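You operate a simulated robot arm through the tools that you are given. There is no shell and no other tool. Be economical: measure what you need, move in short steps, check, and stop when the job is done.

You run a simulated two-armed robot. Do the job below in one go: nothing can be reset, and whatever is moved stays where it is left.

Task
Hold the grey tote tray on the top of the sample bench steady with one hand, lift the grey plaster lump out of it with the other and set it down on the top of the sample bench.

Only the result counts: the job must be done as asked and must still hold three seconds after the hand-in. Knocking over, shifting, dropping, spilling or breaking anything else fails it.

Robot
Two 7-joint arms with two-finger parallel grippers on one trunk, on a base that drives. Base frame: it is fixed to the floor where the robot stands at the start and does not move with it; the origin is under the middle of the robot, x ahead of it, y to its left, z up; the surface under the hand at the start is at about z = 0.8. Readings come in m, rad, newtons and seconds.
The left shoulder is at the start at [0.11, 0.169, 1.424], the right one opposite. With the tool pointing down near the work surface each hand reaches from about 0.42 to 0.74 m from the robot's upright axis, wherever it stands, measured 20 degrees to its own side. Places, roughly: grey tote tray (20x13x9 cm) [0.7, 0, 0.8]; top of the sample bench [0.6, 0, 0.8]. Payload 1.57 kg a hand.
Tool frame (each hand has its own): the origin (TCP) lies between the finger pads and is the grasp point; the fingertips stand 0.03 m ahead of it; z points along the fingers, y is the line along which they close. Largest opening 0.08 m; finger width 0.017, thickness 0.012; the body of the gripper, 0.04 by 0.082 m, starts 0.08 m behind the TCP.
Orientation is told as [roll, pitch, yaw] about the base's x, y, z axes, in that order, counted from this pose: with the fingers straight down and closing along the base's y, the tool's x points along the base's -x, its y along +y and its z along -z.

Tools
- The arms move only by the tool apply_moves. It takes "left_commands", "right_commands" or both (then of equal length, played together; a hand with none holds still); each is a list of rows, each an object of numbers (a shift or turn left out is 0, a gripper value left out holds the last): "dx", "dy", "dz": the shift along the tool's x, y, z in units of 300 mm (1.0 is 300 mm); "wx", "wy", "wz": the turn, a rotation vector about the tool's x, y, z in units of 180 degrees (1.0 is 180 degrees). In form: [{"dx": .., "dy": .., "dz": .., "wx": .., "wy": .., "wz": ..}, ...]. A call has 1 to 10 rows; each row is the pose to reach, as a shift and turn from the pose commanded when the call began, along the tool's axes at that moment. "left_claw" and "right_claw" are, for a hand that has rows, the gripper command, from -1 (fully open) to 1 (shut), values between in proportion, set as the call begins (left out, the last holds). A call with a number of a shift or a turn outside -1 to 1 is refused whole. Each row takes 0.2 s and may step no farther than 0.05 m and 0.15 rad from the row before; otherwise, or with a gripper value out of range, the whole call is refused. A pose out of reach is approached as far as the arm can. The call stops where the force on the tool passes 40 N (or 10 N more than at its start, if that is more) or the arm is blocked; 0.2 s more then pass. Each finger travels about 0.072 m/s and halts on what it meets, pressing with about 28 N; the grip force reading is that of the motor and also rises with nothing between the fingers. The clock runs only during rows and for 0.2 s after the last one: add rows that repeat a pose to give the fingers time. It gives the time, the measured TCP pose, the force on the tool (base axes), the opening and the grip force at its end, in the units of the frame above (readings bear some noise), with the torque about the TCP (base axes, N m) and any sound that the robot's microphone picked up.
- Cameras (640 x 400 px; columns grow to the right, rows downward): "scene" is now at [0.1467, -0.0122, 1.6071]; the picture's right is [-0.13, -0.99, 0.00], its down [-0.83, 0.11, -0.55] and it looks along [0.55, -0.07, -0.84] (base axes); focal length 248 px, centre (320, 200). "left" rides on the left gripper at [0.072, 0.007, -0.122] in its tool frame; the picture's right is [-0.09, 1.00, 0.00], its down [-0.84, -0.08, -0.54] and it looks along [-0.54, -0.05, 0.84] (tool axes); focal length 238 px, centre (320, 200). "right" rides on the right gripper at [0.072, -0.007, -0.122] in its tool frame; the picture's right is [0.09, 1.00, 0.00], its down [-0.84, 0.08, -0.54] and it looks along [-0.54, 0.05, 0.84] (tool axes); focal length 238 px, centre (320, 200). There is no depth. A picture from a camera that has moved, and an enlarged one, comes with that camera's place and axes in the base frame and with its lens. The place of the scene camera against the robot may be out by one fixed shift of up to 0.018 m in any direction.
- snapshot(camera): a new picture of that camera. No time passes.
- move_column(by): slides the trunk up (or, below 0, down) by that many m; the arms and the scene camera ride with it, the base frame stays. It gives what a move gives, with no picture.
- base_move(legs): drives the robot by 1 to 6 legs, each [ahead, left, turn to the left] in m, m and rad, along the robot's own axes; the way and the turn of a leg run together, so that a leg with both is an arc; at most 1.5 m and 3.142 rad a leg. The arms and the cameras ride along, it lands a little off, and it stops where it bumps. It gives what a move gives.
- turn_head(pan, tilt): turns the head with the scene camera to pan (to the left, within 1.501 rad either way) and tilt (down, from -0.506 to 1.204), counted from straight ahead of the robot. It gives what a move gives.
- close_up(camera, box): a new picture of the part [left, top, right, bottom] of that camera's present view, enlarged. No time passes.
- hand_in(): hands the job in; it is judged then, once.

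Go step by step. Nothing tells you exact positions but the pictures and the camera data: compare them with the known pose of the tool, close in by small moves and look again before you grip or let go. The budget is 120 turns and 92 pictures, counting those below and the enlarged ones. Unless the task says otherwise, let go and move clear before handing in, and close with one line.

The tools are called after ">>>" as a command line: name --argument value ..., lists and objects as JSON in quotes. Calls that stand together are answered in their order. apply_moves: Moves the arms, as the interface text tells. Its arguments: {"type":"object","properties":{"left_commands":{"type":"array"},"left_claw":{"type":"number"},"right_commands":{"type":"array"},"right_claw":{"type":"number"}},"required":[]} The other tools are called the same way: move_column (by) slides the trunk up or down; base_move (legs) drives the base; turn_head (pan, tilt) turns the head that bears the scene camera; snapshot (camera) takes a picture; close_up (camera, box) takes an enlarged picture of a part of a camera's view; hand_in () hands the job in.

At the start:

```text
clock: 0.0
left_eef_pos: [0.6741, 0.2255, 1.1727]
left_tcp_rot: [-0.002, 0.001, -0.001]
left_contact_force: [-0.1, 0.0, 0.2]
left_torque: [-0.03, 0.01, 0.01]
left_width: 0.08
left_grasp_force: 0.1
right_eef_pos: [0.6494, -0.2902, 1.1089]
right_tcp_rot: [0.001, 0.0, 0.003]
right_contact_force: [0.0, -0.5, 0.0]
right_torque: [-0.02, -0.01, -0.01]
right_width: 0.08
right_grasp_force: 0.0
trunk travel left (down, up): [-0.738, 0.152]
robot x, y, heading: [-0.0039, 0.0018, -0.003]
head pan, tilt: [-0.126, 0.988]
```

scene: 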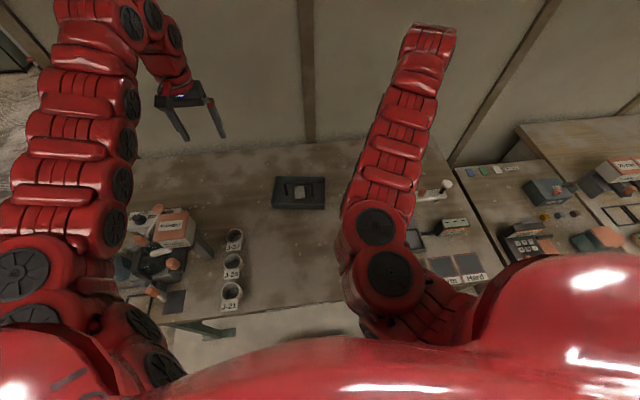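
right: 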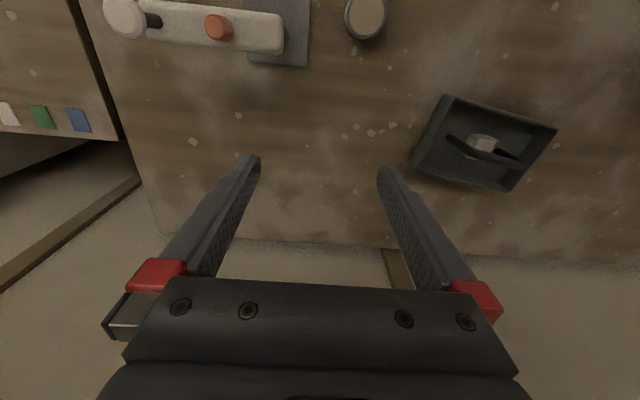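
left: 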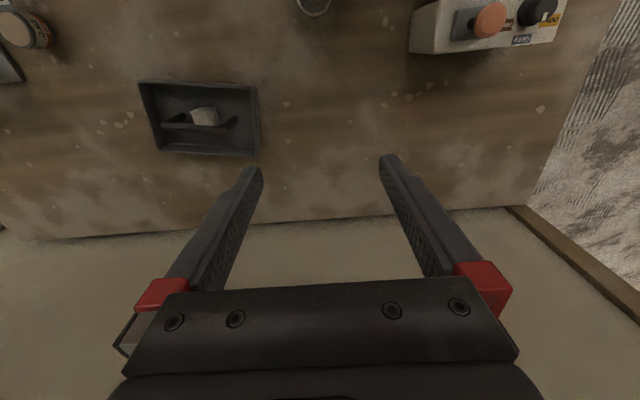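

The tray sits in the middle of the bench with the lump in it, and some dark bar beside the lump. I'll look closer before planning.

>>> close_up --camera "scene" --box '[250, 160, 350, 222]'

>>> close_up --camera "left" --box '[110, 60, 290, 172]'

>>> close_up --camera "right" --box '[390, 80, 580, 200]'

```text
6.40 times, centred on (300, 191) of scene
camera zoom: at [0.1467, -0.0122, 1.6071], right [-0.13, -0.99, 0.0], down [-0.83, 0.11, -0.55], along [0.55, -0.07, -0.84], focal length 1586 px, centre (448, 258)
```

zoom: 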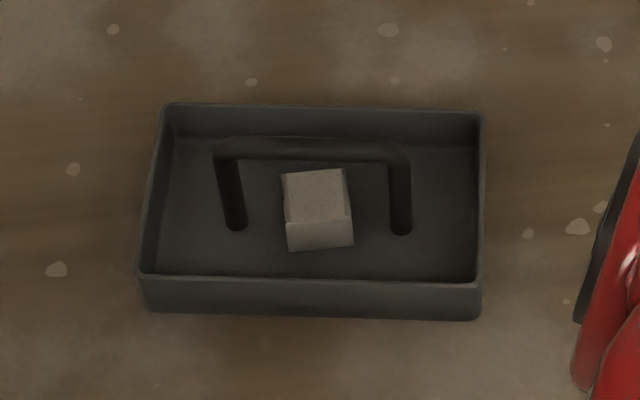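

```text
3.56 times, centred on (200, 116) of left
camera zoom: at [0.6033, 0.2327, 1.2953], right [0.09, 1.0, 0.0], down [0.84, -0.08, 0.54], along [0.54, -0.05, -0.84], focal length 848 px, centre (747, 499)
```

zoom: 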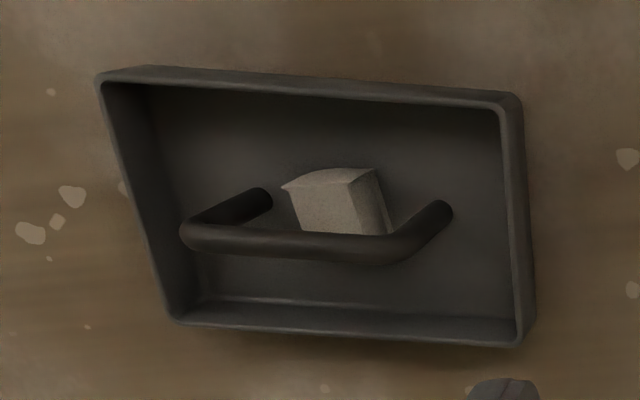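

```text
3.33 times, centred on (485, 140) of right
camera zoom: at [0.5782, -0.2965, 1.2304], right [-0.09, 1.0, 0.0], down [0.84, 0.08, 0.54], along [0.54, 0.05, -0.84], focal length 794 px, centre (-230, 400)
```

zoom: 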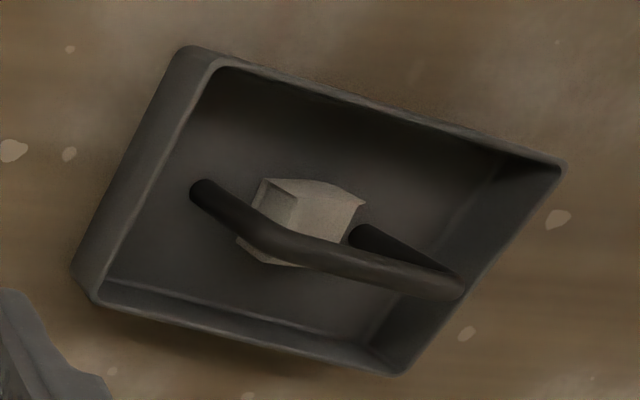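

Handle bar spans the tray in y over the lump (bar at about z 0.88), so the lump has to come out from under it toward the robot. I'll have the left hand pinch the +y end wall and the right hand reach in tilted. First the left hand goes above the wall for a look.

>>> apply_moves --left_commands '[{"dx": -0.04, "dy": -0.08, "dz": 0.1, "wz": 0.012}, {"dx": -0.08, "dy": -0.16, "dz": 0.2, "wz": 0.024}, {"dx": -0.12, "dy": -0.24, "dz": 0.3, "wz": 0.036}, {"dx": -0.16, "dy": -0.32, "dz": 0.4, "wz": 0.048}, {"dx": -0.2, "dy": -0.395, "dz": 0.5, "wz": 0.048}, {"dx": -0.2, "dy": -0.395, "dz": 0.57, "wz": 0.048}]'

>>> snapshot --camera "left"

>>> snapshot --camera "scene"

```text
clock: 1.4
left_eef_pos: [0.7268, 0.1107, 1.0035]
left_tcp_rot: [0.0, -0.001, -0.151]
left_contact_force: [0.2, -0.6, -0.4]
left_torque: [0.02, 0.01, 0.0]
left_width: 0.0802
left_grasp_force: 0.1
left hand out of reach, approached as far as the arm can: row 5, 6
right_eef_pos: [0.6491, -0.2907, 1.1096]
right_tcp_rot: [-0.002, 0.001, 0.001]
right_contact_force: [-0.3, -0.3, 0.0]
right_torque: [0.01, 0.0, -0.01]
right_width: 0.0799
right_grasp_force: 0.0
trunk travel left (down, up): [-0.738, 0.152]
robot x, y, heading: [0.0027, -0.003, -0.006]
head pan, tilt: [-0.126, 0.988]
```

```text
85 pictures are left
camera left: at [0.6563, 0.1276, 1.1253], right [0.24, 0.97, 0.0], down [0.81, -0.2, 0.54], along [0.53, -0.13, -0.84], focal length 238 px, centre (320, 200)
```

left: 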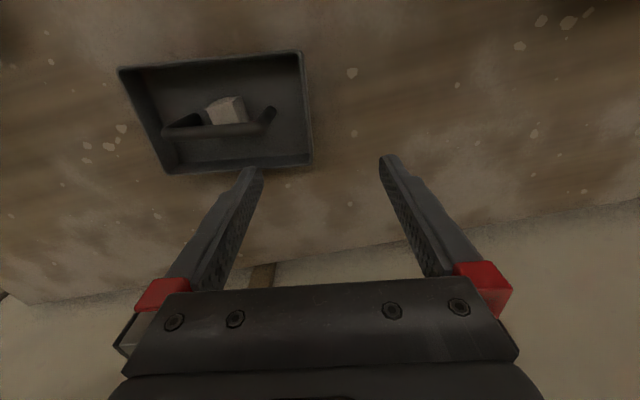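

```text
84 pictures are left
camera scene: at [0.1467, -0.0108, 1.607], right [-0.13, -0.99, 0.0], down [-0.83, 0.1, -0.55], along [0.55, -0.07, -0.84], focal length 248 px, centre (320, 200)
```

scene: 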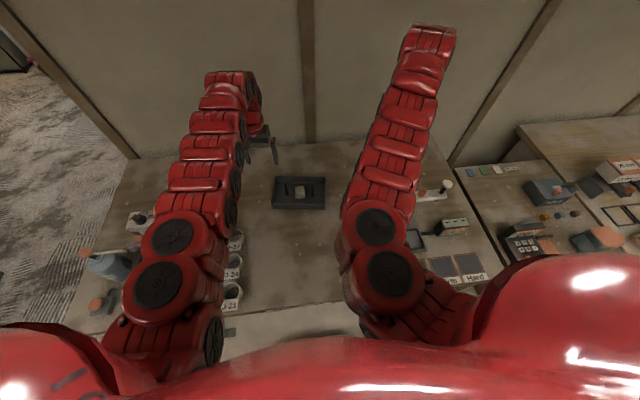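

The left hand is at the edge of its reach here. I'll raise it slightly and lower the trunk 8 cm to gain reach.

>>> apply_moves --left_commands '[{"dz": -0.12}, {"dz": -0.25}]'

>>> move_column --by -0.08

>>> snapshot --camera "left"

>>> snapshot --camera "scene"

```text
clock: 2.0
left_eef_pos: [0.7241, 0.1077, 1.0763]
left_tcp_rot: [0.0, -0.001, -0.152]
left_contact_force: [0.1, 0.3, 0.3]
left_torque: [0.01, -0.03, 0.0]
left_width: 0.0803
left_grasp_force: 0.1
right_eef_pos: [0.6483, -0.2919, 1.1096]
right_tcp_rot: [0.0, 0.001, 0.003]
right_contact_force: [0.4, -1.2, 0.5]
right_torque: [0.04, -0.01, 0.02]
right_width: 0.0801
right_grasp_force: 0.0
trunk travel left (down, up): [-0.738, 0.152]
robot x, y, heading: [-0.0006, -0.0007, 0.005]
head pan, tilt: [-0.126, 0.988]
```

```text
clock: 3.2
left_eef_pos: [0.7241, 0.1094, 0.9962]
left_tcp_rot: [0.0, -0.001, -0.15]
left_contact_force: [0.0, -0.6, -0.2]
left_torque: [0.01, -0.02, 0.0]
left_width: 0.08
left_grasp_force: 0.0
right_eef_pos: [0.6493, -0.2909, 1.0284]
right_tcp_rot: [0.001, -0.001, 0.001]
right_contact_force: [0.2, -1.0, 0.6]
right_torque: [0.0, 0.02, 0.0]
right_width: 0.08
right_grasp_force: 0.1
trunk travel left (down, up): [-0.658, 0.232]
robot x, y, heading: [0.0018, 0.0019, -0.003]
head pan, tilt: [-0.126, 0.988]
```

```text
83 pictures are left
camera left: at [0.6551, 0.1265, 1.119], right [0.24, 0.97, 0.0], down [0.82, -0.2, 0.54], along [0.53, -0.13, -0.84], focal length 238 px, centre (320, 200)
```

left: 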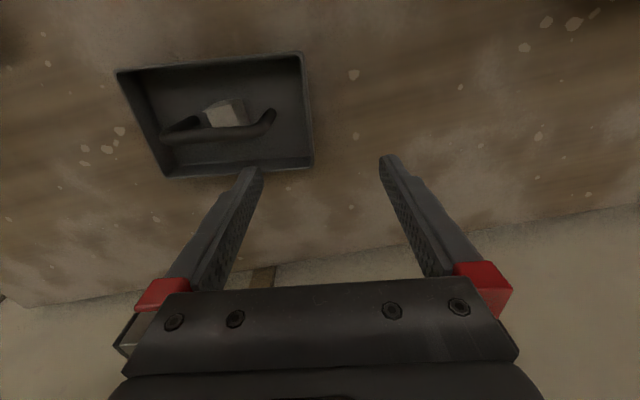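

```text
82 pictures are left
camera scene: at [0.1465, -0.0123, 1.5271], right [-0.13, -0.99, 0.0], down [-0.83, 0.11, -0.55], along [0.55, -0.07, -0.84], focal length 248 px, centre (320, 200)
```

scene: 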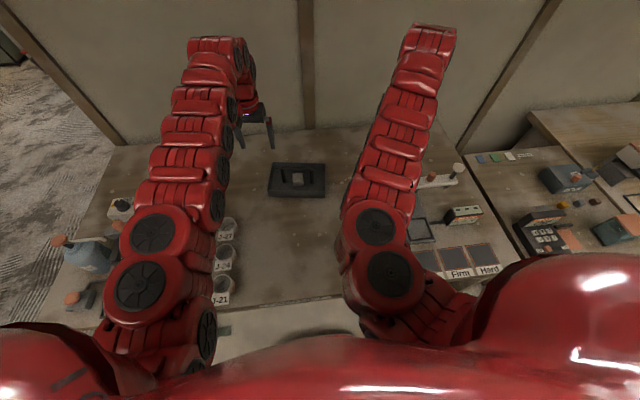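

Trunk lowered fine. I'll zoom in to measure the wall rim.

>>> close_up --camera "left" --box '[100, 40, 340, 190]'

>>> close_up --camera "scene" --box '[250, 150, 346, 210]'

```text
2.67 times, centred on (220, 115) of left
camera zoom: at [0.6551, 0.1265, 1.119], right [0.24, 0.97, 0.0], down [0.82, -0.2, 0.54], along [0.53, -0.13, -0.84], focal length 636 px, centre (587, 427)
```

zoom: 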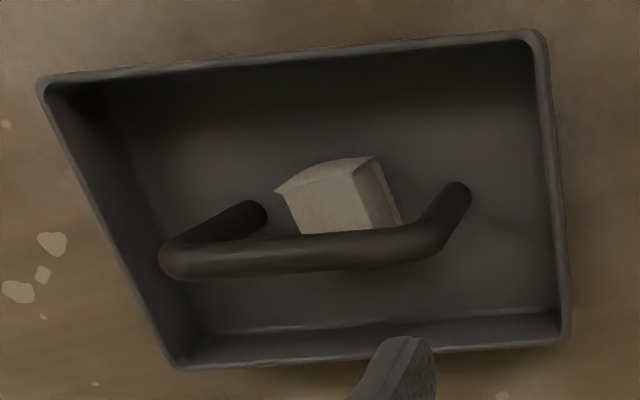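

```text
6.67 times, centred on (298, 180) of scene
camera zoom: at [0.1465, -0.0123, 1.5271], right [-0.13, -0.99, 0.0], down [-0.83, 0.11, -0.55], along [0.55, -0.07, -0.84], focal length 1652 px, centre (467, 333)
```

zoom: 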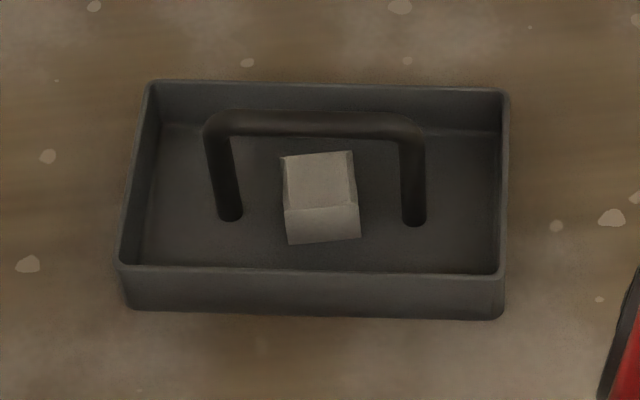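

Tray rim centre about (0.70, 0.00), yaw −0.16, rim z≈0.84; +y wall passes through about (0.72, 0.095). I lower the left hand partly, with the gripper half open.

>>> apply_moves --left_commands '[{"dy": -0.02, "wz": 0.004}, {"dy": -0.0485, "wz": 0.004}, {"dy": -0.0485, "dz": 0.11, "wz": 0.004}, {"dy": -0.0485, "dz": 0.22, "wz": 0.004}, {"dy": -0.0485, "dz": 0.32, "wz": 0.004}, {"dy": -0.0485, "dz": 0.32, "wz": 0.004}]' --left_claw -0.1

>>> snapshot --camera "left"

>>> close_up --camera "scene" --box '[210, 130, 354, 220]'

```text
clock: 4.6
left_eef_pos: [0.7216, 0.0937, 0.8988]
left_tcp_rot: [-0.002, 0.0, -0.162]
left_contact_force: [0.2, 0.4, 0.6]
left_torque: [-0.02, 0.0, 0.0]
left_width: 0.0444
left_grasp_force: 0.1
right_eef_pos: [0.649, -0.2898, 1.0284]
right_tcp_rot: [-0.001, 0.0, 0.002]
right_contact_force: [0.2, 0.6, 0.4]
right_torque: [-0.04, 0.02, 0.01]
right_width: 0.08
right_grasp_force: 0.0
trunk travel left (down, up): [-0.658, 0.232]
robot x, y, heading: [0.0023, 0.0001, 0.002]
head pan, tilt: [-0.126, 0.988]
```

```text
79 pictures are left
camera left: at [0.652, 0.1127, 1.0219], right [0.25, 0.97, 0.0], down [0.81, -0.21, 0.54], along [0.52, -0.14, -0.84], focal length 238 px, centre (320, 200)
```

left: 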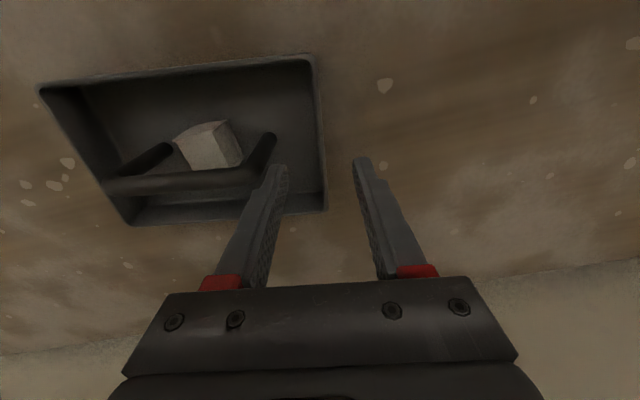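

```text
4.44 times, centred on (282, 175) of scene
camera zoom: at [0.1466, -0.0117, 1.5271], right [-0.13, -0.99, 0.0], down [-0.83, 0.1, -0.55], along [0.55, -0.07, -0.84], focal length 1101 px, centre (489, 311)
```

zoom: 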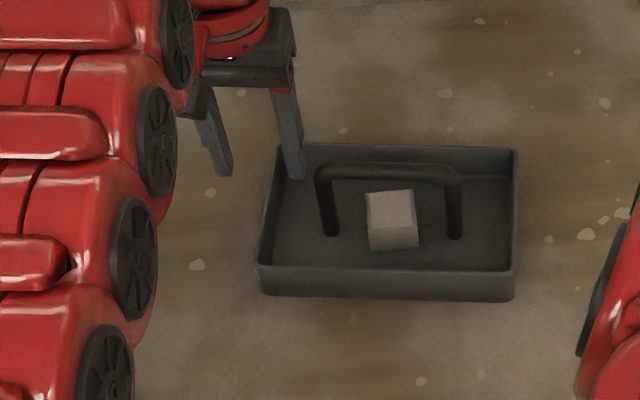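

The wall lies almost centred between the fingers. Lowering straight to z≈0.845.

>>> apply_moves --left_commands '[{"dy": 0.004, "dz": 0.06}, {"dy": 0.004, "dz": 0.12}, {"dy": 0.004, "dz": 0.175}, {"dy": 0.004, "dz": 0.175}]'

>>> snapshot --camera "left"

>>> close_up --camera "scene" --box '[230, 140, 326, 200]'

```text
clock: 5.6
left_eef_pos: [0.7131, 0.0967, 0.855]
left_tcp_rot: [-0.001, 0.0, -0.163]
left_contact_force: [-0.3, 0.8, 0.0]
left_torque: [0.01, -0.01, -0.01]
left_width: 0.0439
left_grasp_force: 0.0
left hand out of reach, approached as far as the arm can: row 1, 2, 3, 4
right_eef_pos: [0.6493, -0.2901, 1.0291]
right_tcp_rot: [0.0, 0.0, 0.003]
right_contact_force: [0.1, -0.2, -0.5]
right_torque: [-0.02, 0.0, 0.01]
right_width: 0.0799
right_grasp_force: 0.2
trunk travel left (down, up): [-0.658, 0.232]
robot x, y, heading: [0.0018, 0.0011, -0.001]
head pan, tilt: [-0.126, 0.988]
```

```text
77 pictures are left
camera left: at [0.6458, 0.115, 0.978], right [0.25, 0.97, 0.0], down [0.81, -0.21, 0.54], along [0.52, -0.14, -0.84], focal length 238 px, centre (320, 200)
```

left: 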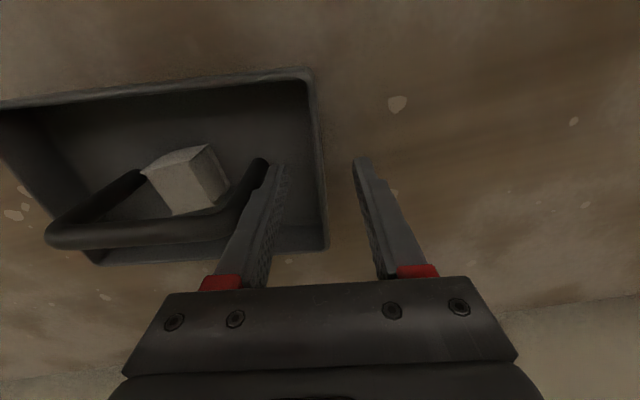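

```text
6.67 times, centred on (278, 170) of scene
camera zoom: at [0.1469, -0.0119, 1.5271], right [-0.13, -0.99, 0.0], down [-0.83, 0.11, -0.55], along [0.55, -0.07, -0.84], focal length 1652 px, centre (600, 400)
```

zoom: 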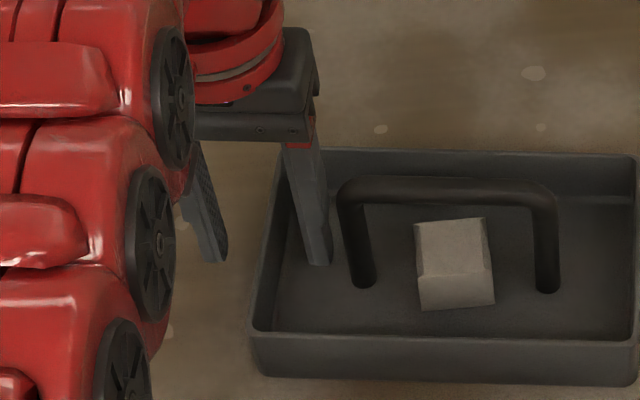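

The left arm is at its reach limit at x 0.713, but well centred on the wall. I'll lower the trunk 1 cm to bring the fingers down.

>>> move_column --by -0.01

>>> snapshot --camera "left"

```text
clock: 6.2
left_eef_pos: [0.7166, 0.0961, 0.8463]
left_tcp_rot: [-0.001, -0.001, -0.164]
left_contact_force: [0.4, 0.0, -0.2]
left_torque: [0.01, 0.02, 0.0]
left_width: 0.0438
left_grasp_force: 0.0
right_eef_pos: [0.6496, -0.291, 1.018]
right_tcp_rot: [0.001, 0.001, 0.002]
right_contact_force: [0.2, 0.7, 0.0]
right_torque: [-0.04, -0.02, -0.02]
right_width: 0.0801
right_grasp_force: 0.0
trunk travel left (down, up): [-0.648, 0.242]
robot x, y, heading: [0.0009, 0.0001, -0.0]
head pan, tilt: [-0.126, 0.988]
```

```text
75 pictures are left
camera left: at [0.6458, 0.1148, 0.9683], right [0.25, 0.97, 0.0], down [0.81, -0.21, 0.54], along [0.52, -0.14, -0.84], focal length 238 px, centre (320, 200)
```

left: 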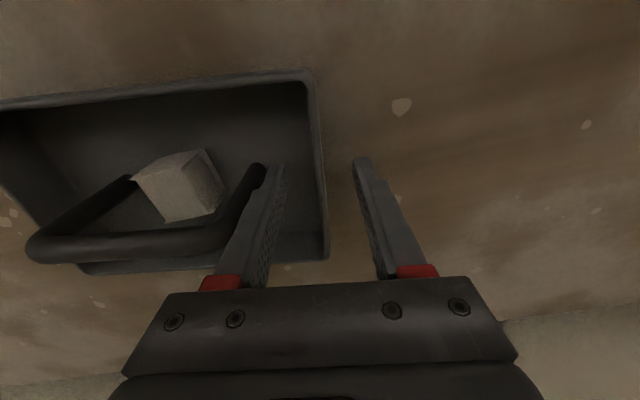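

Wall is centred between the fingers. Closing the left gripper on it.

>>> apply_moves --left_commands '[{}, {}, {}, {}]' --left_claw 1

>>> snapshot --camera "left"

>>> close_up --camera "scene" --box '[230, 140, 358, 220]'

```text
clock: 7.2
left_eef_pos: [0.7161, 0.0965, 0.8461]
left_tcp_rot: [0.0, 0.0, -0.162]
left_contact_force: [0.6, 1.0, -0.3]
left_torque: [-0.02, 0.04, 0.02]
left_width: 0.0035
left_grasp_force: 24.9
right_eef_pos: [0.6495, -0.2906, 1.0192]
right_tcp_rot: [0.001, 0.001, 0.002]
right_contact_force: [0.1, 0.1, 0.3]
right_torque: [0.0, -0.01, 0.04]
right_width: 0.0798
right_grasp_force: 0.0
trunk travel left (down, up): [-0.648, 0.242]
robot x, y, heading: [0.0005, -0.0007, 0.004]
head pan, tilt: [-0.126, 0.988]
```

```text
74 pictures are left
camera left: at [0.6459, 0.1148, 0.9682], right [0.25, 0.97, 0.0], down [0.81, -0.21, 0.54], along [0.52, -0.14, -0.84], focal length 238 px, centre (320, 200)
```

left: 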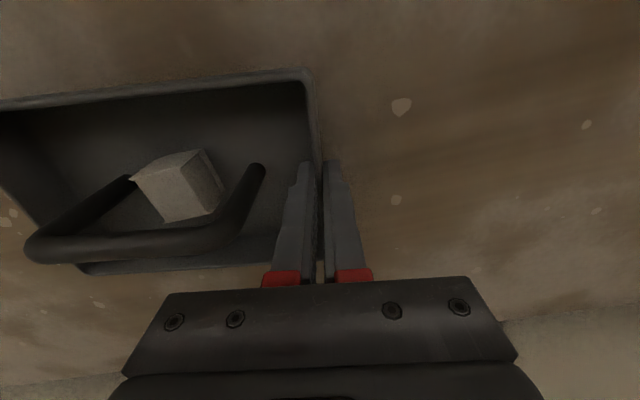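

```text
5.00 times, centred on (294, 180) of scene
camera zoom: at [0.1469, -0.0122, 1.517], right [-0.13, -0.99, 0.0], down [-0.83, 0.11, -0.55], along [0.55, -0.07, -0.84], focal length 1239 px, centre (450, 300)
```

zoom: 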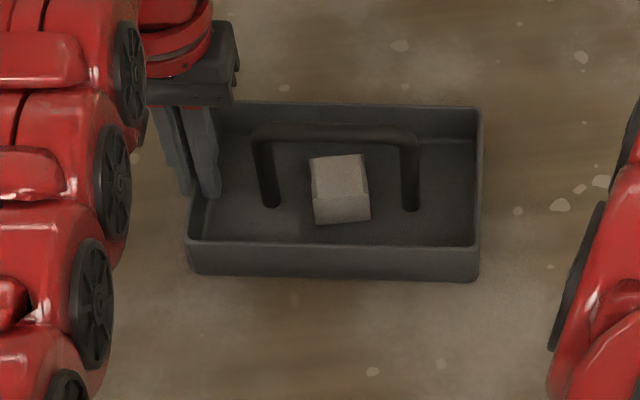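

Tray wall is firmly gripped (3.5 mm) and the tray didn't move. Now the right hand tilts forward (40°) and moves in front of the tray, high.

>>> apply_moves --right_commands '[{"dx": 0.03, "dy": 0.13, "dz": 0.01, "wy": -0.04}, {"dx": 0.06, "dy": 0.26, "dz": 0.02, "wy": -0.08}, {"dx": 0.09, "dy": 0.39, "dz": 0.03, "wy": -0.12}, {"dx": 0.12, "dy": 0.52, "dz": 0.04, "wy": -0.16}, {"dx": 0.15, "dy": 0.65, "dz": 0.05, "wy": -0.2}, {"dx": 0.167, "dy": 0.8, "dz": 0.06, "wy": -0.2228}, {"dx": 0.167, "dy": 0.8, "dz": 0.06, "wy": -0.2228}]' --right_claw -0.3

>>> snapshot --camera "right"

>>> snapshot --camera "scene"

```text
clock: 8.8
left_eef_pos: [0.7151, 0.0954, 0.8455]
left_tcp_rot: [0.001, 0.0, -0.163]
left_contact_force: [-0.5, -0.1, 0.3]
left_torque: [-0.12, 0.03, -0.1]
left_width: 0.0035
left_grasp_force: 24.8
right_eef_pos: [0.5955, -0.0488, 0.9983]
right_tcp_rot: [-0.002, -0.703, 0.005]
right_contact_force: [-0.3, -1.1, -0.6]
right_torque: [-0.01, -0.03, 0.02]
right_width: 0.052
right_grasp_force: 0.0
right hand out of reach, approached as far as the arm can: row 1, 2, 3, 4
trunk travel left (down, up): [-0.648, 0.242]
robot x, y, heading: [-0.0005, -0.0002, -0.003]
head pan, tilt: [-0.126, 0.988]
```

```text
72 pictures are left
camera right: at [0.4627, -0.0556, 1.0446], right [-0.07, 1.0, -0.06], down [0.29, 0.08, 0.95], along [0.95, 0.05, -0.29], focal length 238 px, centre (320, 200)
```

right: 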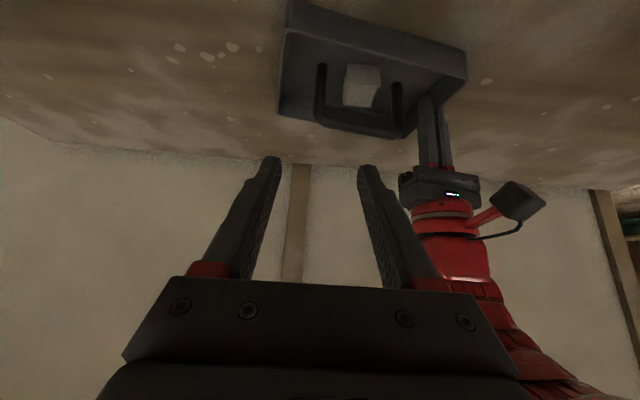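

```text
71 pictures are left
camera scene: at [0.1459, -0.0136, 1.5171], right [-0.13, -0.99, 0.0], down [-0.83, 0.11, -0.55], along [0.55, -0.07, -0.84], focal length 248 px, centre (320, 200)
```

scene: 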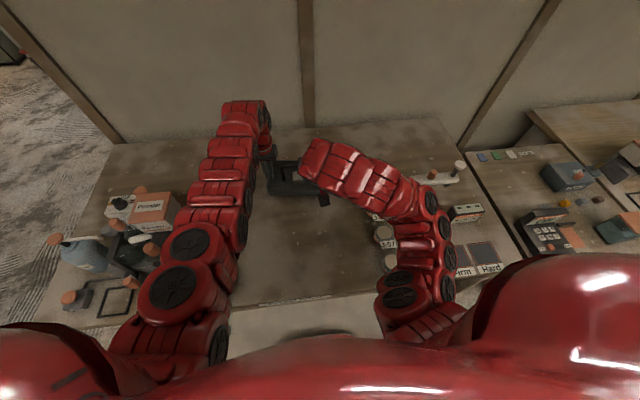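

The right hand is tilted and clear; the lump is visible under the handle. I move to a pre-grasp point in line with the lump.

>>> apply_moves --right_commands '[{"dx": 0.031, "dy": 0.042, "dz": 0.088, "wx": 0.0023, "wz": 0.0027}, {"dx": 0.062, "dy": 0.085, "dz": 0.177, "wx": 0.0046, "wz": 0.0055}, {"dx": 0.092, "dy": 0.127, "dz": 0.265, "wx": 0.007, "wz": 0.008}, {"dx": 0.123, "dy": 0.169, "dz": 0.354, "wx": 0.0093, "wz": 0.0109}, {"dx": 0.123, "dy": 0.169, "dz": 0.354, "wx": 0.0093, "wz": 0.0109}]'

>>> snapshot --camera "right"

>>> snapshot --camera "left"

>>> close_up --camera "scene" --box '[230, 140, 358, 220]'

```text
clock: 9.9
left_eef_pos: [0.7157, 0.0962, 0.845]
left_tcp_rot: [0.0, 0.002, -0.163]
left_contact_force: [-0.8, -0.1, 0.8]
left_torque: [0.0, 0.05, 0.03]
left_width: 0.0037
left_grasp_force: 24.3
right_eef_pos: [0.6383, 0.0017, 0.8961]
right_tcp_rot: [0.001, -0.699, -0.042]
right_contact_force: [-0.1, -0.2, 0.2]
right_torque: [0.01, 0.03, 0.01]
right_width: 0.0518
right_grasp_force: 0.0
trunk travel left (down, up): [-0.648, 0.242]
robot x, y, heading: [-0.0013, 0.0016, -0.001]
head pan, tilt: [-0.126, 0.988]
```

```text
70 pictures are left
camera right: at [0.506, 0.0019, 0.9424], right [-0.03, 1.0, -0.06], down [0.29, 0.07, 0.95], along [0.96, 0.01, -0.3], focal length 238 px, centre (320, 200)
```

right: 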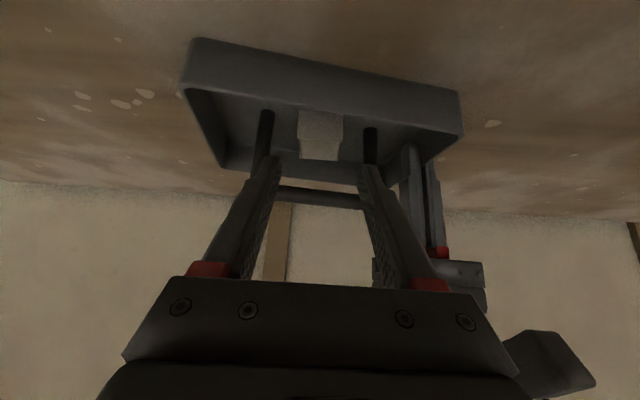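

```text
69 pictures are left
camera left: at [0.6459, 0.1147, 0.9682], right [0.25, 0.97, 0.0], down [0.81, -0.21, 0.54], along [0.52, -0.14, -0.84], focal length 238 px, centre (320, 200)
```

left: 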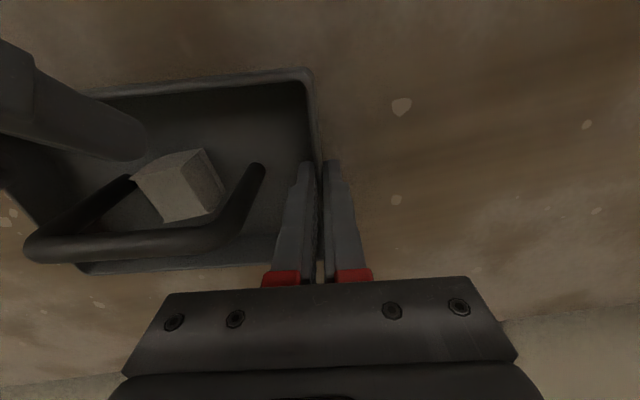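

```text
5.00 times, centred on (294, 180) of scene
camera zoom: at [0.1469, -0.0124, 1.517], right [-0.13, -0.99, 0.0], down [-0.83, 0.11, -0.55], along [0.55, -0.07, -0.84], focal length 1239 px, centre (450, 300)
```

zoom: 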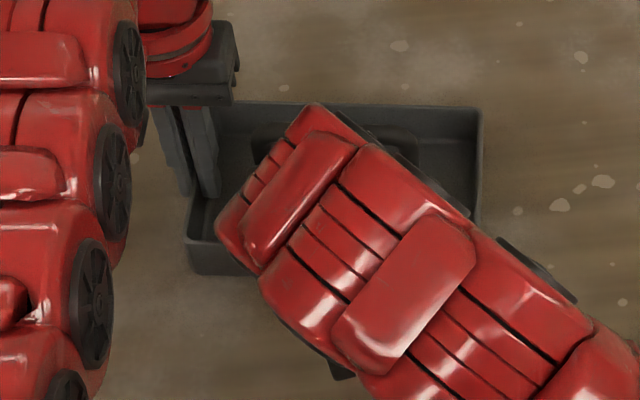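

The lump appears centred between the fingers. Zooming to check lateral alignment and clearances.

>>> close_up --camera "right" --box '[240, 90, 400, 190]'

```text
4.00 times, centred on (320, 140) of right
camera zoom: at [0.506, 0.0019, 0.9424], right [-0.03, 1.0, -0.06], down [0.29, 0.07, 0.95], along [0.96, 0.01, -0.3], focal length 953 px, centre (320, 440)
```

zoom: 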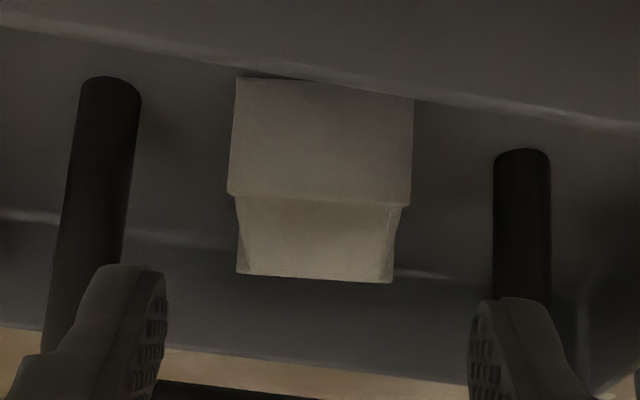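

Lump is about 2 mm to −y of the tool axis, with clearances fine. Advance most of the way and look again.

>>> apply_moves --right_commands '[{"dx": 0.004, "dy": -0.007, "dz": 0.055}, {"dx": 0.008, "dy": -0.007, "dz": 0.11}, {"dx": 0.012, "dy": -0.007, "dz": 0.165}, {"dx": 0.012, "dy": -0.007, "dz": 0.165}]'

>>> snapshot --camera "right"

>>> snapshot --camera "left"

```text
clock: 10.9
left_eef_pos: [0.715, 0.0971, 0.8456]
left_tcp_rot: [-0.001, 0.001, -0.161]
left_contact_force: [-0.3, 0.0, 0.5]
left_torque: [-0.02, -0.01, -0.01]
left_width: 0.0035
left_grasp_force: 24.3
right_eef_pos: [0.6673, -0.0026, 0.8584]
right_tcp_rot: [-0.001, -0.7, -0.043]
right_contact_force: [0.1, -0.4, -0.5]
right_torque: [0.0, 0.0, -0.03]
right_width: 0.0521
right_grasp_force: 0.0
trunk travel left (down, up): [-0.648, 0.242]
robot x, y, heading: [0.0013, 0.0009, 0.004]
head pan, tilt: [-0.126, 0.988]
```

```text
66 pictures are left
camera right: at [0.5342, -0.0035, 0.9037], right [-0.03, 1.0, -0.06], down [0.29, 0.07, 0.95], along [0.96, 0.01, -0.3], focal length 238 px, centre (320, 200)
```

right: 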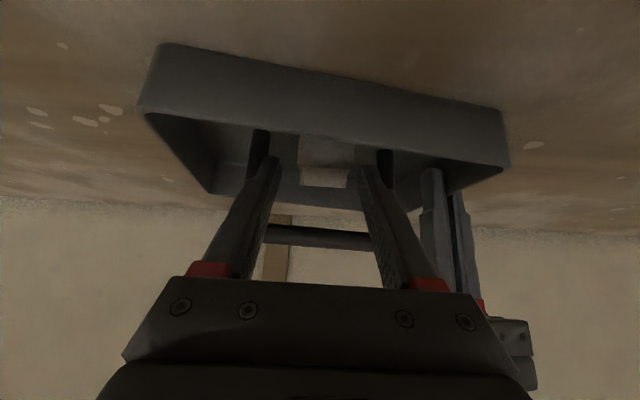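

```text
65 pictures are left
camera left: at [0.6459, 0.1148, 0.9682], right [0.25, 0.97, 0.0], down [0.81, -0.21, 0.54], along [0.52, -0.14, -0.84], focal length 238 px, centre (320, 200)
```

left: 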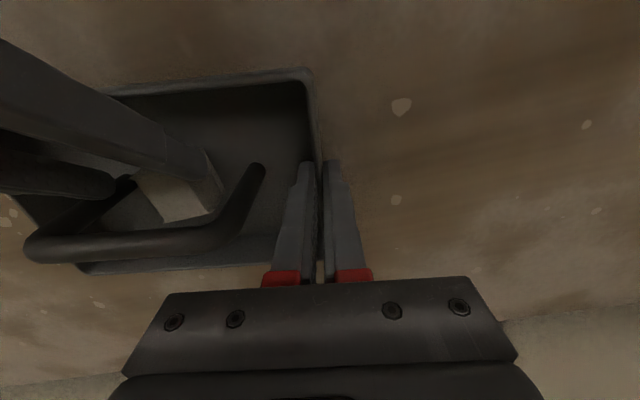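

Checking the lateral alignment again closely.

>>> close_up --camera "right" --box '[240, 110, 400, 210]'

>>> close_up --camera "left" --box '[80, 110, 320, 260]'

```text
4.00 times, centred on (320, 160) of right
camera zoom: at [0.5342, -0.0035, 0.9037], right [-0.03, 1.0, -0.06], down [0.29, 0.07, 0.95], along [0.96, 0.01, -0.3], focal length 953 px, centre (320, 360)
```

zoom: 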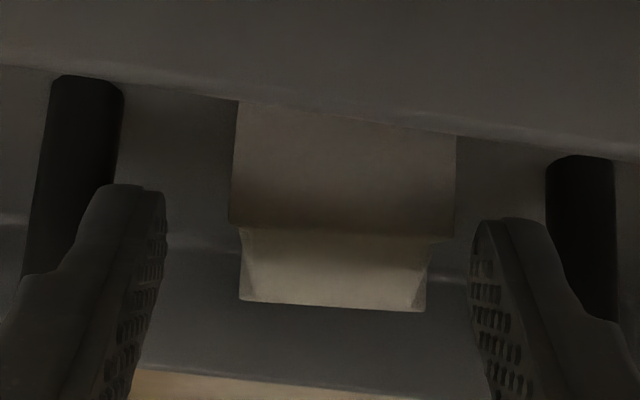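

```text
2.67 times, centred on (200, 185) of left
camera zoom: at [0.6459, 0.1148, 0.9682], right [0.25, 0.97, 0.0], down [0.81, -0.21, 0.54], along [0.52, -0.14, -0.84], focal length 636 px, centre (640, 240)
```

zoom: 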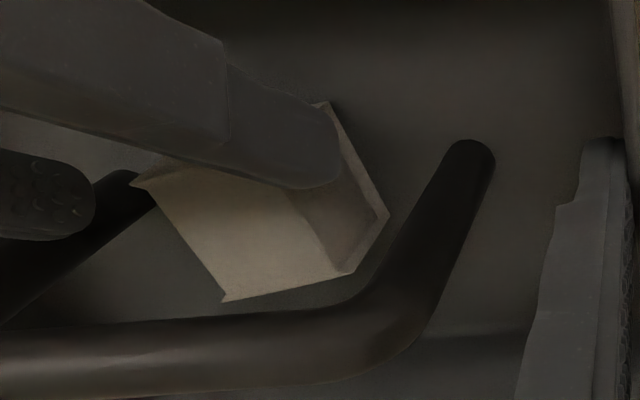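

Shift 2.5 mm to +y and advance the last 22 mm.

>>> apply_moves --right_commands '[{"dy": 0.0083, "dz": 0.0}, {"dx": 0.003, "dy": 0.0083, "dz": 0.035}, {"dx": 0.007, "dy": 0.0083, "dz": 0.074}, {"dx": 0.007, "dy": 0.0083, "dz": 0.074}]'

>>> snapshot --camera "right"

>>> close_up --camera "left" --box '[80, 110, 320, 260]'

```text
clock: 11.9
left_eef_pos: [0.7156, 0.0959, 0.8448]
left_tcp_rot: [-0.001, -0.001, -0.161]
left_contact_force: [-0.1, 0.0, 0.2]
left_torque: [0.01, -0.02, 0.03]
left_width: 0.0035
left_grasp_force: 24.7
right_eef_pos: [0.6794, 0.0, 0.8375]
right_tcp_rot: [0.0, -0.702, -0.043]
right_contact_force: [0.6, 0.2, 0.7]
right_torque: [0.0, 0.01, -0.04]
right_width: 0.052
right_grasp_force: 0.0
trunk travel left (down, up): [-0.648, 0.242]
robot x, y, heading: [0.0007, 0.0002, 0.005]
head pan, tilt: [-0.126, 0.988]
```

```text
62 pictures are left
camera right: at [0.5474, -0.0013, 0.8848], right [-0.03, 1.0, -0.06], down [0.29, 0.07, 0.95], along [0.96, 0.01, -0.3], focal length 238 px, centre (320, 200)
```

right: 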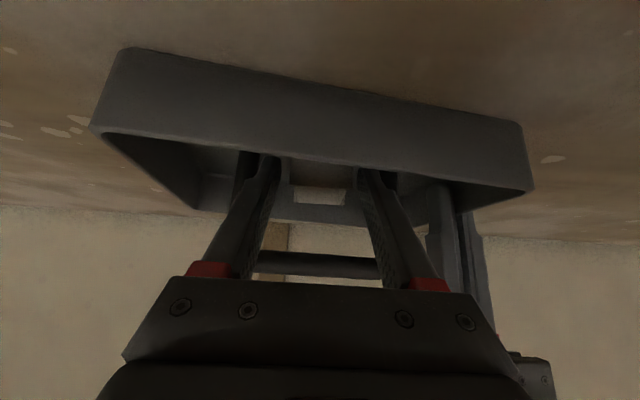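

```text
2.67 times, centred on (200, 185) of left
camera zoom: at [0.6459, 0.1148, 0.9682], right [0.25, 0.97, 0.0], down [0.81, -0.21, 0.54], along [0.52, -0.14, -0.84], focal length 636 px, centre (640, 240)
```

zoom: 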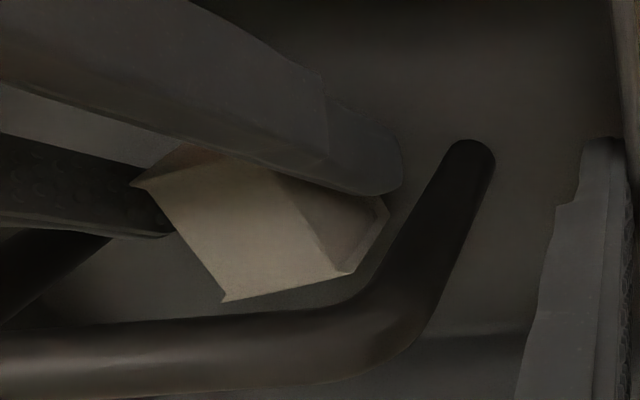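

Fingers flank the lump. Closing the right gripper.

>>> apply_moves --right_commands '[{}, {}, {}]' --right_claw 1

>>> close_up --camera "left" --box '[80, 110, 320, 260]'

```text
clock: 12.8
left_eef_pos: [0.7148, 0.096, 0.8457]
left_tcp_rot: [0.001, 0.001, -0.162]
left_contact_force: [0.5, -0.4, -1.0]
left_torque: [0.01, 0.05, 0.0]
left_width: 0.0036
left_grasp_force: 24.3
right_eef_pos: [0.6808, -0.0011, 0.8386]
right_tcp_rot: [-0.002, -0.699, -0.042]
right_contact_force: [0.3, 0.9, 0.8]
right_torque: [0.04, -0.02, 0.02]
right_width: 0.039
right_grasp_force: 28.7
trunk travel left (down, up): [-0.648, 0.242]
robot x, y, heading: [0.0004, -0.0018, -0.005]
head pan, tilt: [-0.126, 0.988]
```

```text
2.67 times, centred on (200, 185) of left
camera zoom: at [0.6459, 0.1148, 0.9682], right [0.25, 0.97, 0.0], down [0.81, -0.21, 0.54], along [0.52, -0.14, -0.84], focal length 636 px, centre (640, 240)
```

zoom: 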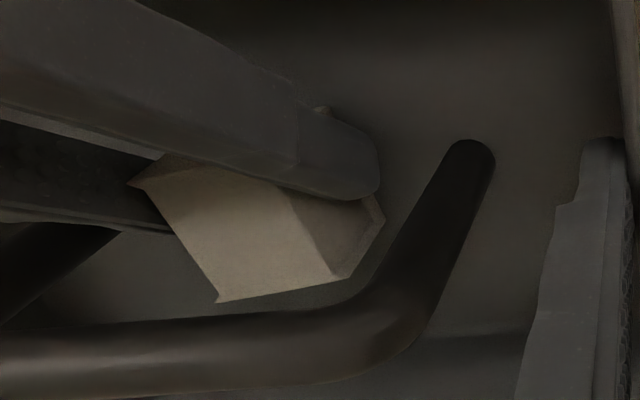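

Lump gripped (39 mm). Lifting 1.5 cm straight up, staying under the bar.

>>> apply_moves --right_commands '[{"dx": -0.0107, "dz": -0.0128}, {"dx": -0.0215, "dz": -0.0255}, {"dx": -0.0322, "dz": -0.0383}, {"dx": -0.0322, "dz": -0.0383}]'

>>> close_up --camera "left" --box '[0, 60, 320, 260]'

>>> close_up --camera "right" --box '[160, 100, 480, 300]'

```text
clock: 13.8
left_eef_pos: [0.716, 0.0961, 0.8464]
left_tcp_rot: [-0.001, 0.001, -0.162]
left_contact_force: [0.1, 0.3, 0.2]
left_torque: [0.01, 0.0, 0.06]
left_width: 0.0037
left_grasp_force: 24.5
right_eef_pos: [0.6815, -0.0008, 0.8528]
right_tcp_rot: [0.001, -0.698, -0.044]
right_contact_force: [0.5, -0.6, -1.0]
right_torque: [0.01, 0.02, 0.04]
right_width: 0.0391
right_grasp_force: 27.8
trunk travel left (down, up): [-0.648, 0.242]
robot x, y, heading: [0.0002, 0.0002, 0.001]
head pan, tilt: [-0.126, 0.988]
```

```text
2.00 times, centred on (160, 160) of left
camera zoom: at [0.646, 0.1148, 0.9682], right [0.25, 0.97, 0.0], down [0.81, -0.21, 0.54], along [0.52, -0.14, -0.84], focal length 477 px, centre (640, 280)
```

zoom: 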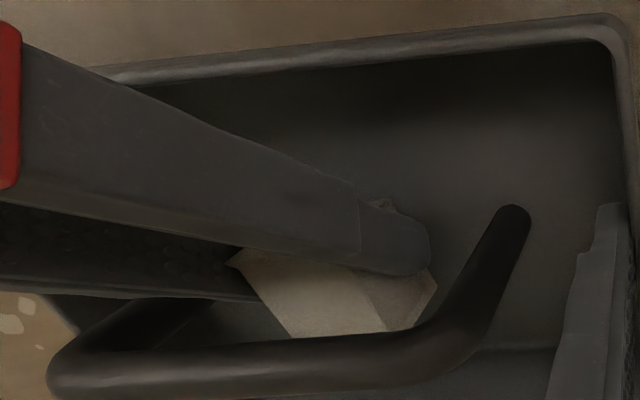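

```text
2.00 times, centred on (320, 200) of right
camera zoom: at [0.5486, -0.0018, 0.8988], right [-0.03, 1.0, -0.06], down [0.3, 0.06, 0.95], along [0.96, 0.01, -0.3], focal length 477 px, centre (320, 200)
```

zoom: 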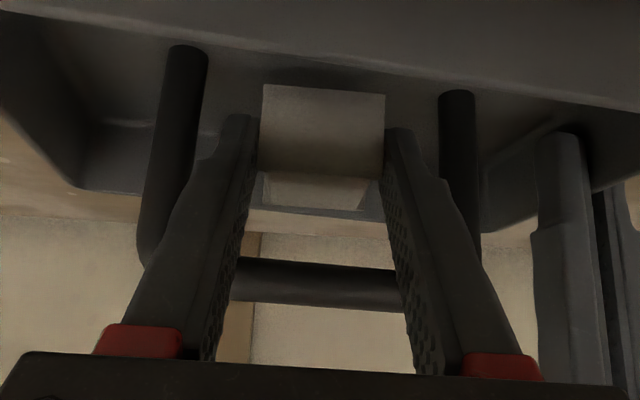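

Lifted cleanly, tray still. Now sliding the lump out from under the bar toward the robot.

>>> apply_moves --right_commands '[{"dx": 0.0118, "dy": -0.001, "dz": -0.0274}, {"dx": 0.0236, "dy": -0.002, "dz": -0.0547}, {"dx": 0.0438, "dy": -0.0035, "dz": -0.0826}, {"dx": 0.0614, "dy": -0.005, "dz": -0.1083}, {"dx": 0.0614, "dy": -0.005, "dz": -0.1083}]'

>>> close_up --camera "left" --box '[0, 60, 320, 260]'

>>> close_up --camera "right" --box '[160, 100, 480, 300]'

```text
clock: 14.9
left_eef_pos: [0.7163, 0.0964, 0.8454]
left_tcp_rot: [-0.001, 0.0, -0.16]
left_contact_force: [-0.5, 0.1, 0.5]
left_torque: [0.03, 0.04, -0.01]
left_width: 0.0038
left_grasp_force: 24.6
right_eef_pos: [0.6461, -0.0012, 0.8658]
right_tcp_rot: [-0.001, -0.7, -0.044]
right_contact_force: [0.0, -0.1, -0.6]
right_torque: [-0.02, 0.02, 0.0]
right_width: 0.0392
right_grasp_force: 28.0
trunk travel left (down, up): [-0.648, 0.242]
robot x, y, heading: [0.0047, -0.001, 0.001]
head pan, tilt: [-0.126, 0.988]
```

```text
2.00 times, centred on (160, 160) of left
camera zoom: at [0.6459, 0.1148, 0.9682], right [0.25, 0.97, 0.0], down [0.81, -0.21, 0.54], along [0.52, -0.14, -0.84], focal length 477 px, centre (640, 280)
```

zoom: 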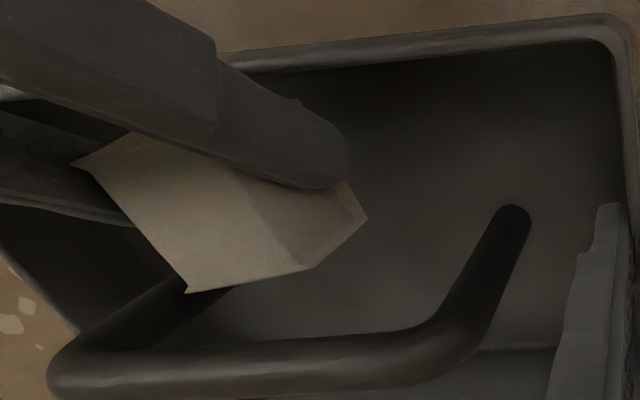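

```text
2.00 times, centred on (320, 200) of right
camera zoom: at [0.5128, -0.0014, 0.9125], right [-0.03, 1.0, -0.06], down [0.29, 0.07, 0.95], along [0.96, 0.01, -0.3], focal length 477 px, centre (320, 200)
```

zoom: 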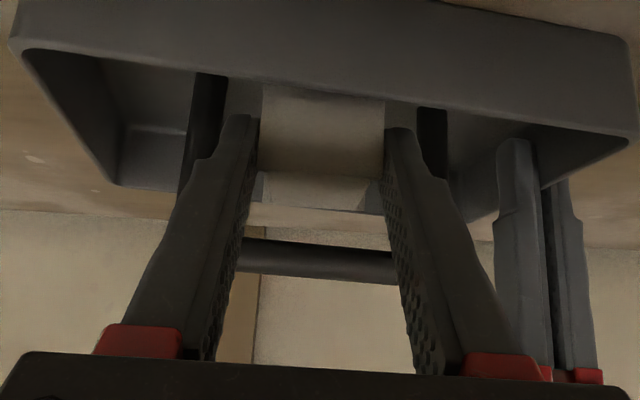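

The lump is clear of the bar; raising it 9 cm straight up.

>>> apply_moves --right_commands '[{"dx": -0.032, "dz": -0.038}, {"dx": -0.075, "dz": -0.09}, {"dx": -0.129, "dz": -0.153}, {"dx": -0.193, "dz": -0.2295}, {"dx": -0.193, "dz": -0.2295}]'

>>> snapshot --camera "left"

>>> snapshot --camera "scene"

>>> snapshot --camera "right"

```text
clock: 16.1
left_eef_pos: [0.7148, 0.097, 0.8459]
left_tcp_rot: [-0.002, 0.0, -0.163]
left_contact_force: [1.3, 0.8, 0.6]
left_torque: [-0.06, 0.09, -0.05]
left_width: 0.0036
left_grasp_force: 25.0
right_eef_pos: [0.647, 0.0006, 0.9547]
right_tcp_rot: [0.001, -0.699, -0.043]
right_contact_force: [-0.6, -0.3, -1.8]
right_torque: [0.0, 0.01, 0.01]
right_width: 0.0393
right_grasp_force: 28.1
trunk travel left (down, up): [-0.648, 0.242]
robot x, y, heading: [0.0029, 0.0028, -0.001]
head pan, tilt: [-0.126, 0.988]
```

```text
55 pictures are left
camera left: at [0.646, 0.1148, 0.9682], right [0.25, 0.97, 0.0], down [0.81, -0.21, 0.54], along [0.52, -0.14, -0.84], focal length 238 px, centre (320, 200)
```

left: 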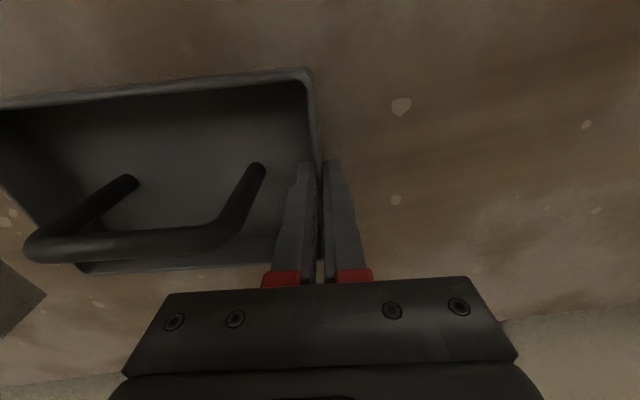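

```text
54 pictures are left
camera scene: at [0.147, -0.0125, 1.517], right [-0.13, -0.99, 0.0], down [-0.83, 0.11, -0.55], along [0.55, -0.07, -0.84], focal length 248 px, centre (320, 200)
```

scene: 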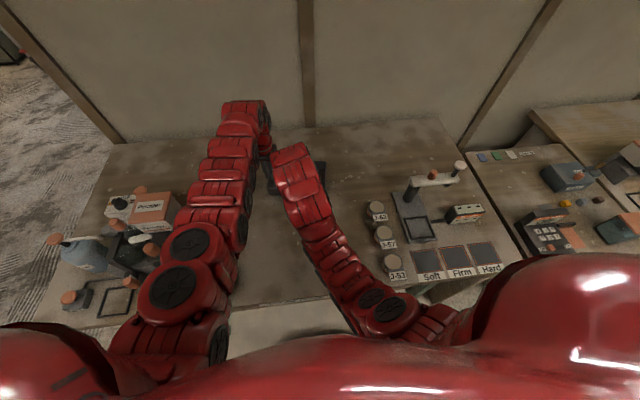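

```text
53 pictures are left
camera right: at [0.5131, -0.0007, 1.0012], right [-0.03, 1.0, -0.06], down [0.29, 0.07, 0.95], along [0.96, 0.01, -0.3], focal length 238 px, centre (320, 200)
```

right: 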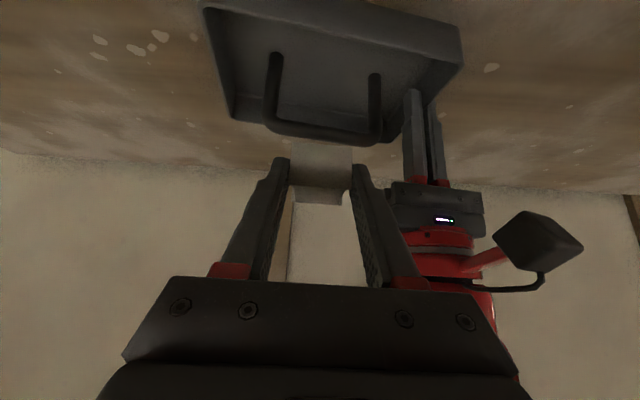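

Lump is out; tray still gripped and unmoved. There's clear bench in front of the tray, so I move back and down to about z 0.87 over (0.57, −0.03).

>>> apply_moves --right_commands '[{"dx": 0.087, "dy": -0.039, "dz": -0.073}, {"dx": 0.173, "dy": -0.078, "dz": -0.146}, {"dx": 0.26, "dy": -0.117, "dz": -0.219}, {"dx": 0.321, "dy": -0.117, "dz": -0.147}, {"dx": 0.382, "dy": -0.117, "dz": -0.074}, {"dx": 0.4425, "dy": -0.117, "dz": -0.002}, {"dx": 0.4425, "dy": -0.117, "dz": -0.002}]'

>>> snapshot --camera "right"

>>> snapshot --camera "scene"

```text
clock: 17.8
left_eef_pos: [0.7152, 0.0958, 0.8455]
left_tcp_rot: [0.001, 0.001, -0.163]
left_contact_force: [-0.6, -0.6, 0.7]
left_torque: [-0.02, -0.05, 0.01]
left_width: 0.0035
left_grasp_force: 24.9
right_eef_pos: [0.5394, -0.0296, 0.8719]
right_tcp_rot: [-0.001, -0.701, -0.044]
right_contact_force: [0.5, -0.6, -1.4]
right_torque: [0.01, 0.05, 0.0]
right_width: 0.0391
right_grasp_force: 27.9
right hand out of reach, approached as far as the arm can: row 3
trunk travel left (down, up): [-0.648, 0.242]
robot x, y, heading: [-0.0018, 0.0015, -0.002]
head pan, tilt: [-0.126, 0.988]
```

```text
52 pictures are left
camera right: at [0.4077, -0.0309, 0.9178], right [-0.03, 1.0, -0.06], down [0.29, 0.06, 0.95], along [0.96, 0.01, -0.3], focal length 238 px, centre (320, 200)
```

right: 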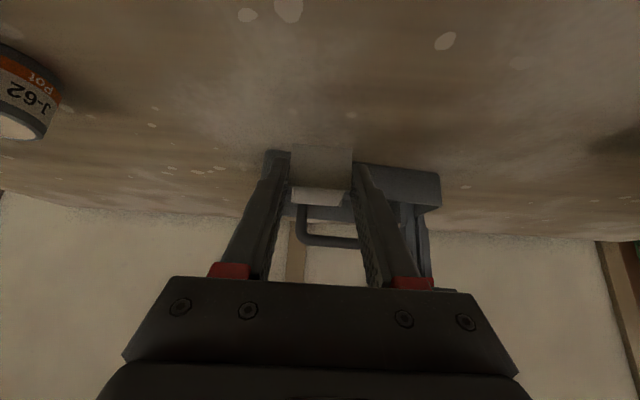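

```text
51 pictures are left
camera scene: at [0.1469, -0.0122, 1.517], right [-0.13, -0.99, 0.0], down [-0.83, 0.11, -0.55], along [0.55, -0.07, -0.84], focal length 248 px, centre (320, 200)
```

scene: 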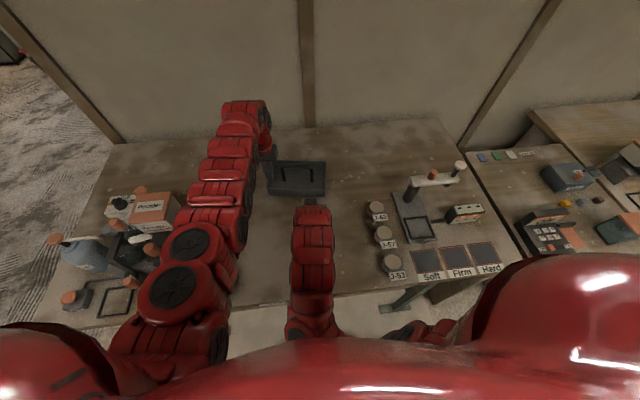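

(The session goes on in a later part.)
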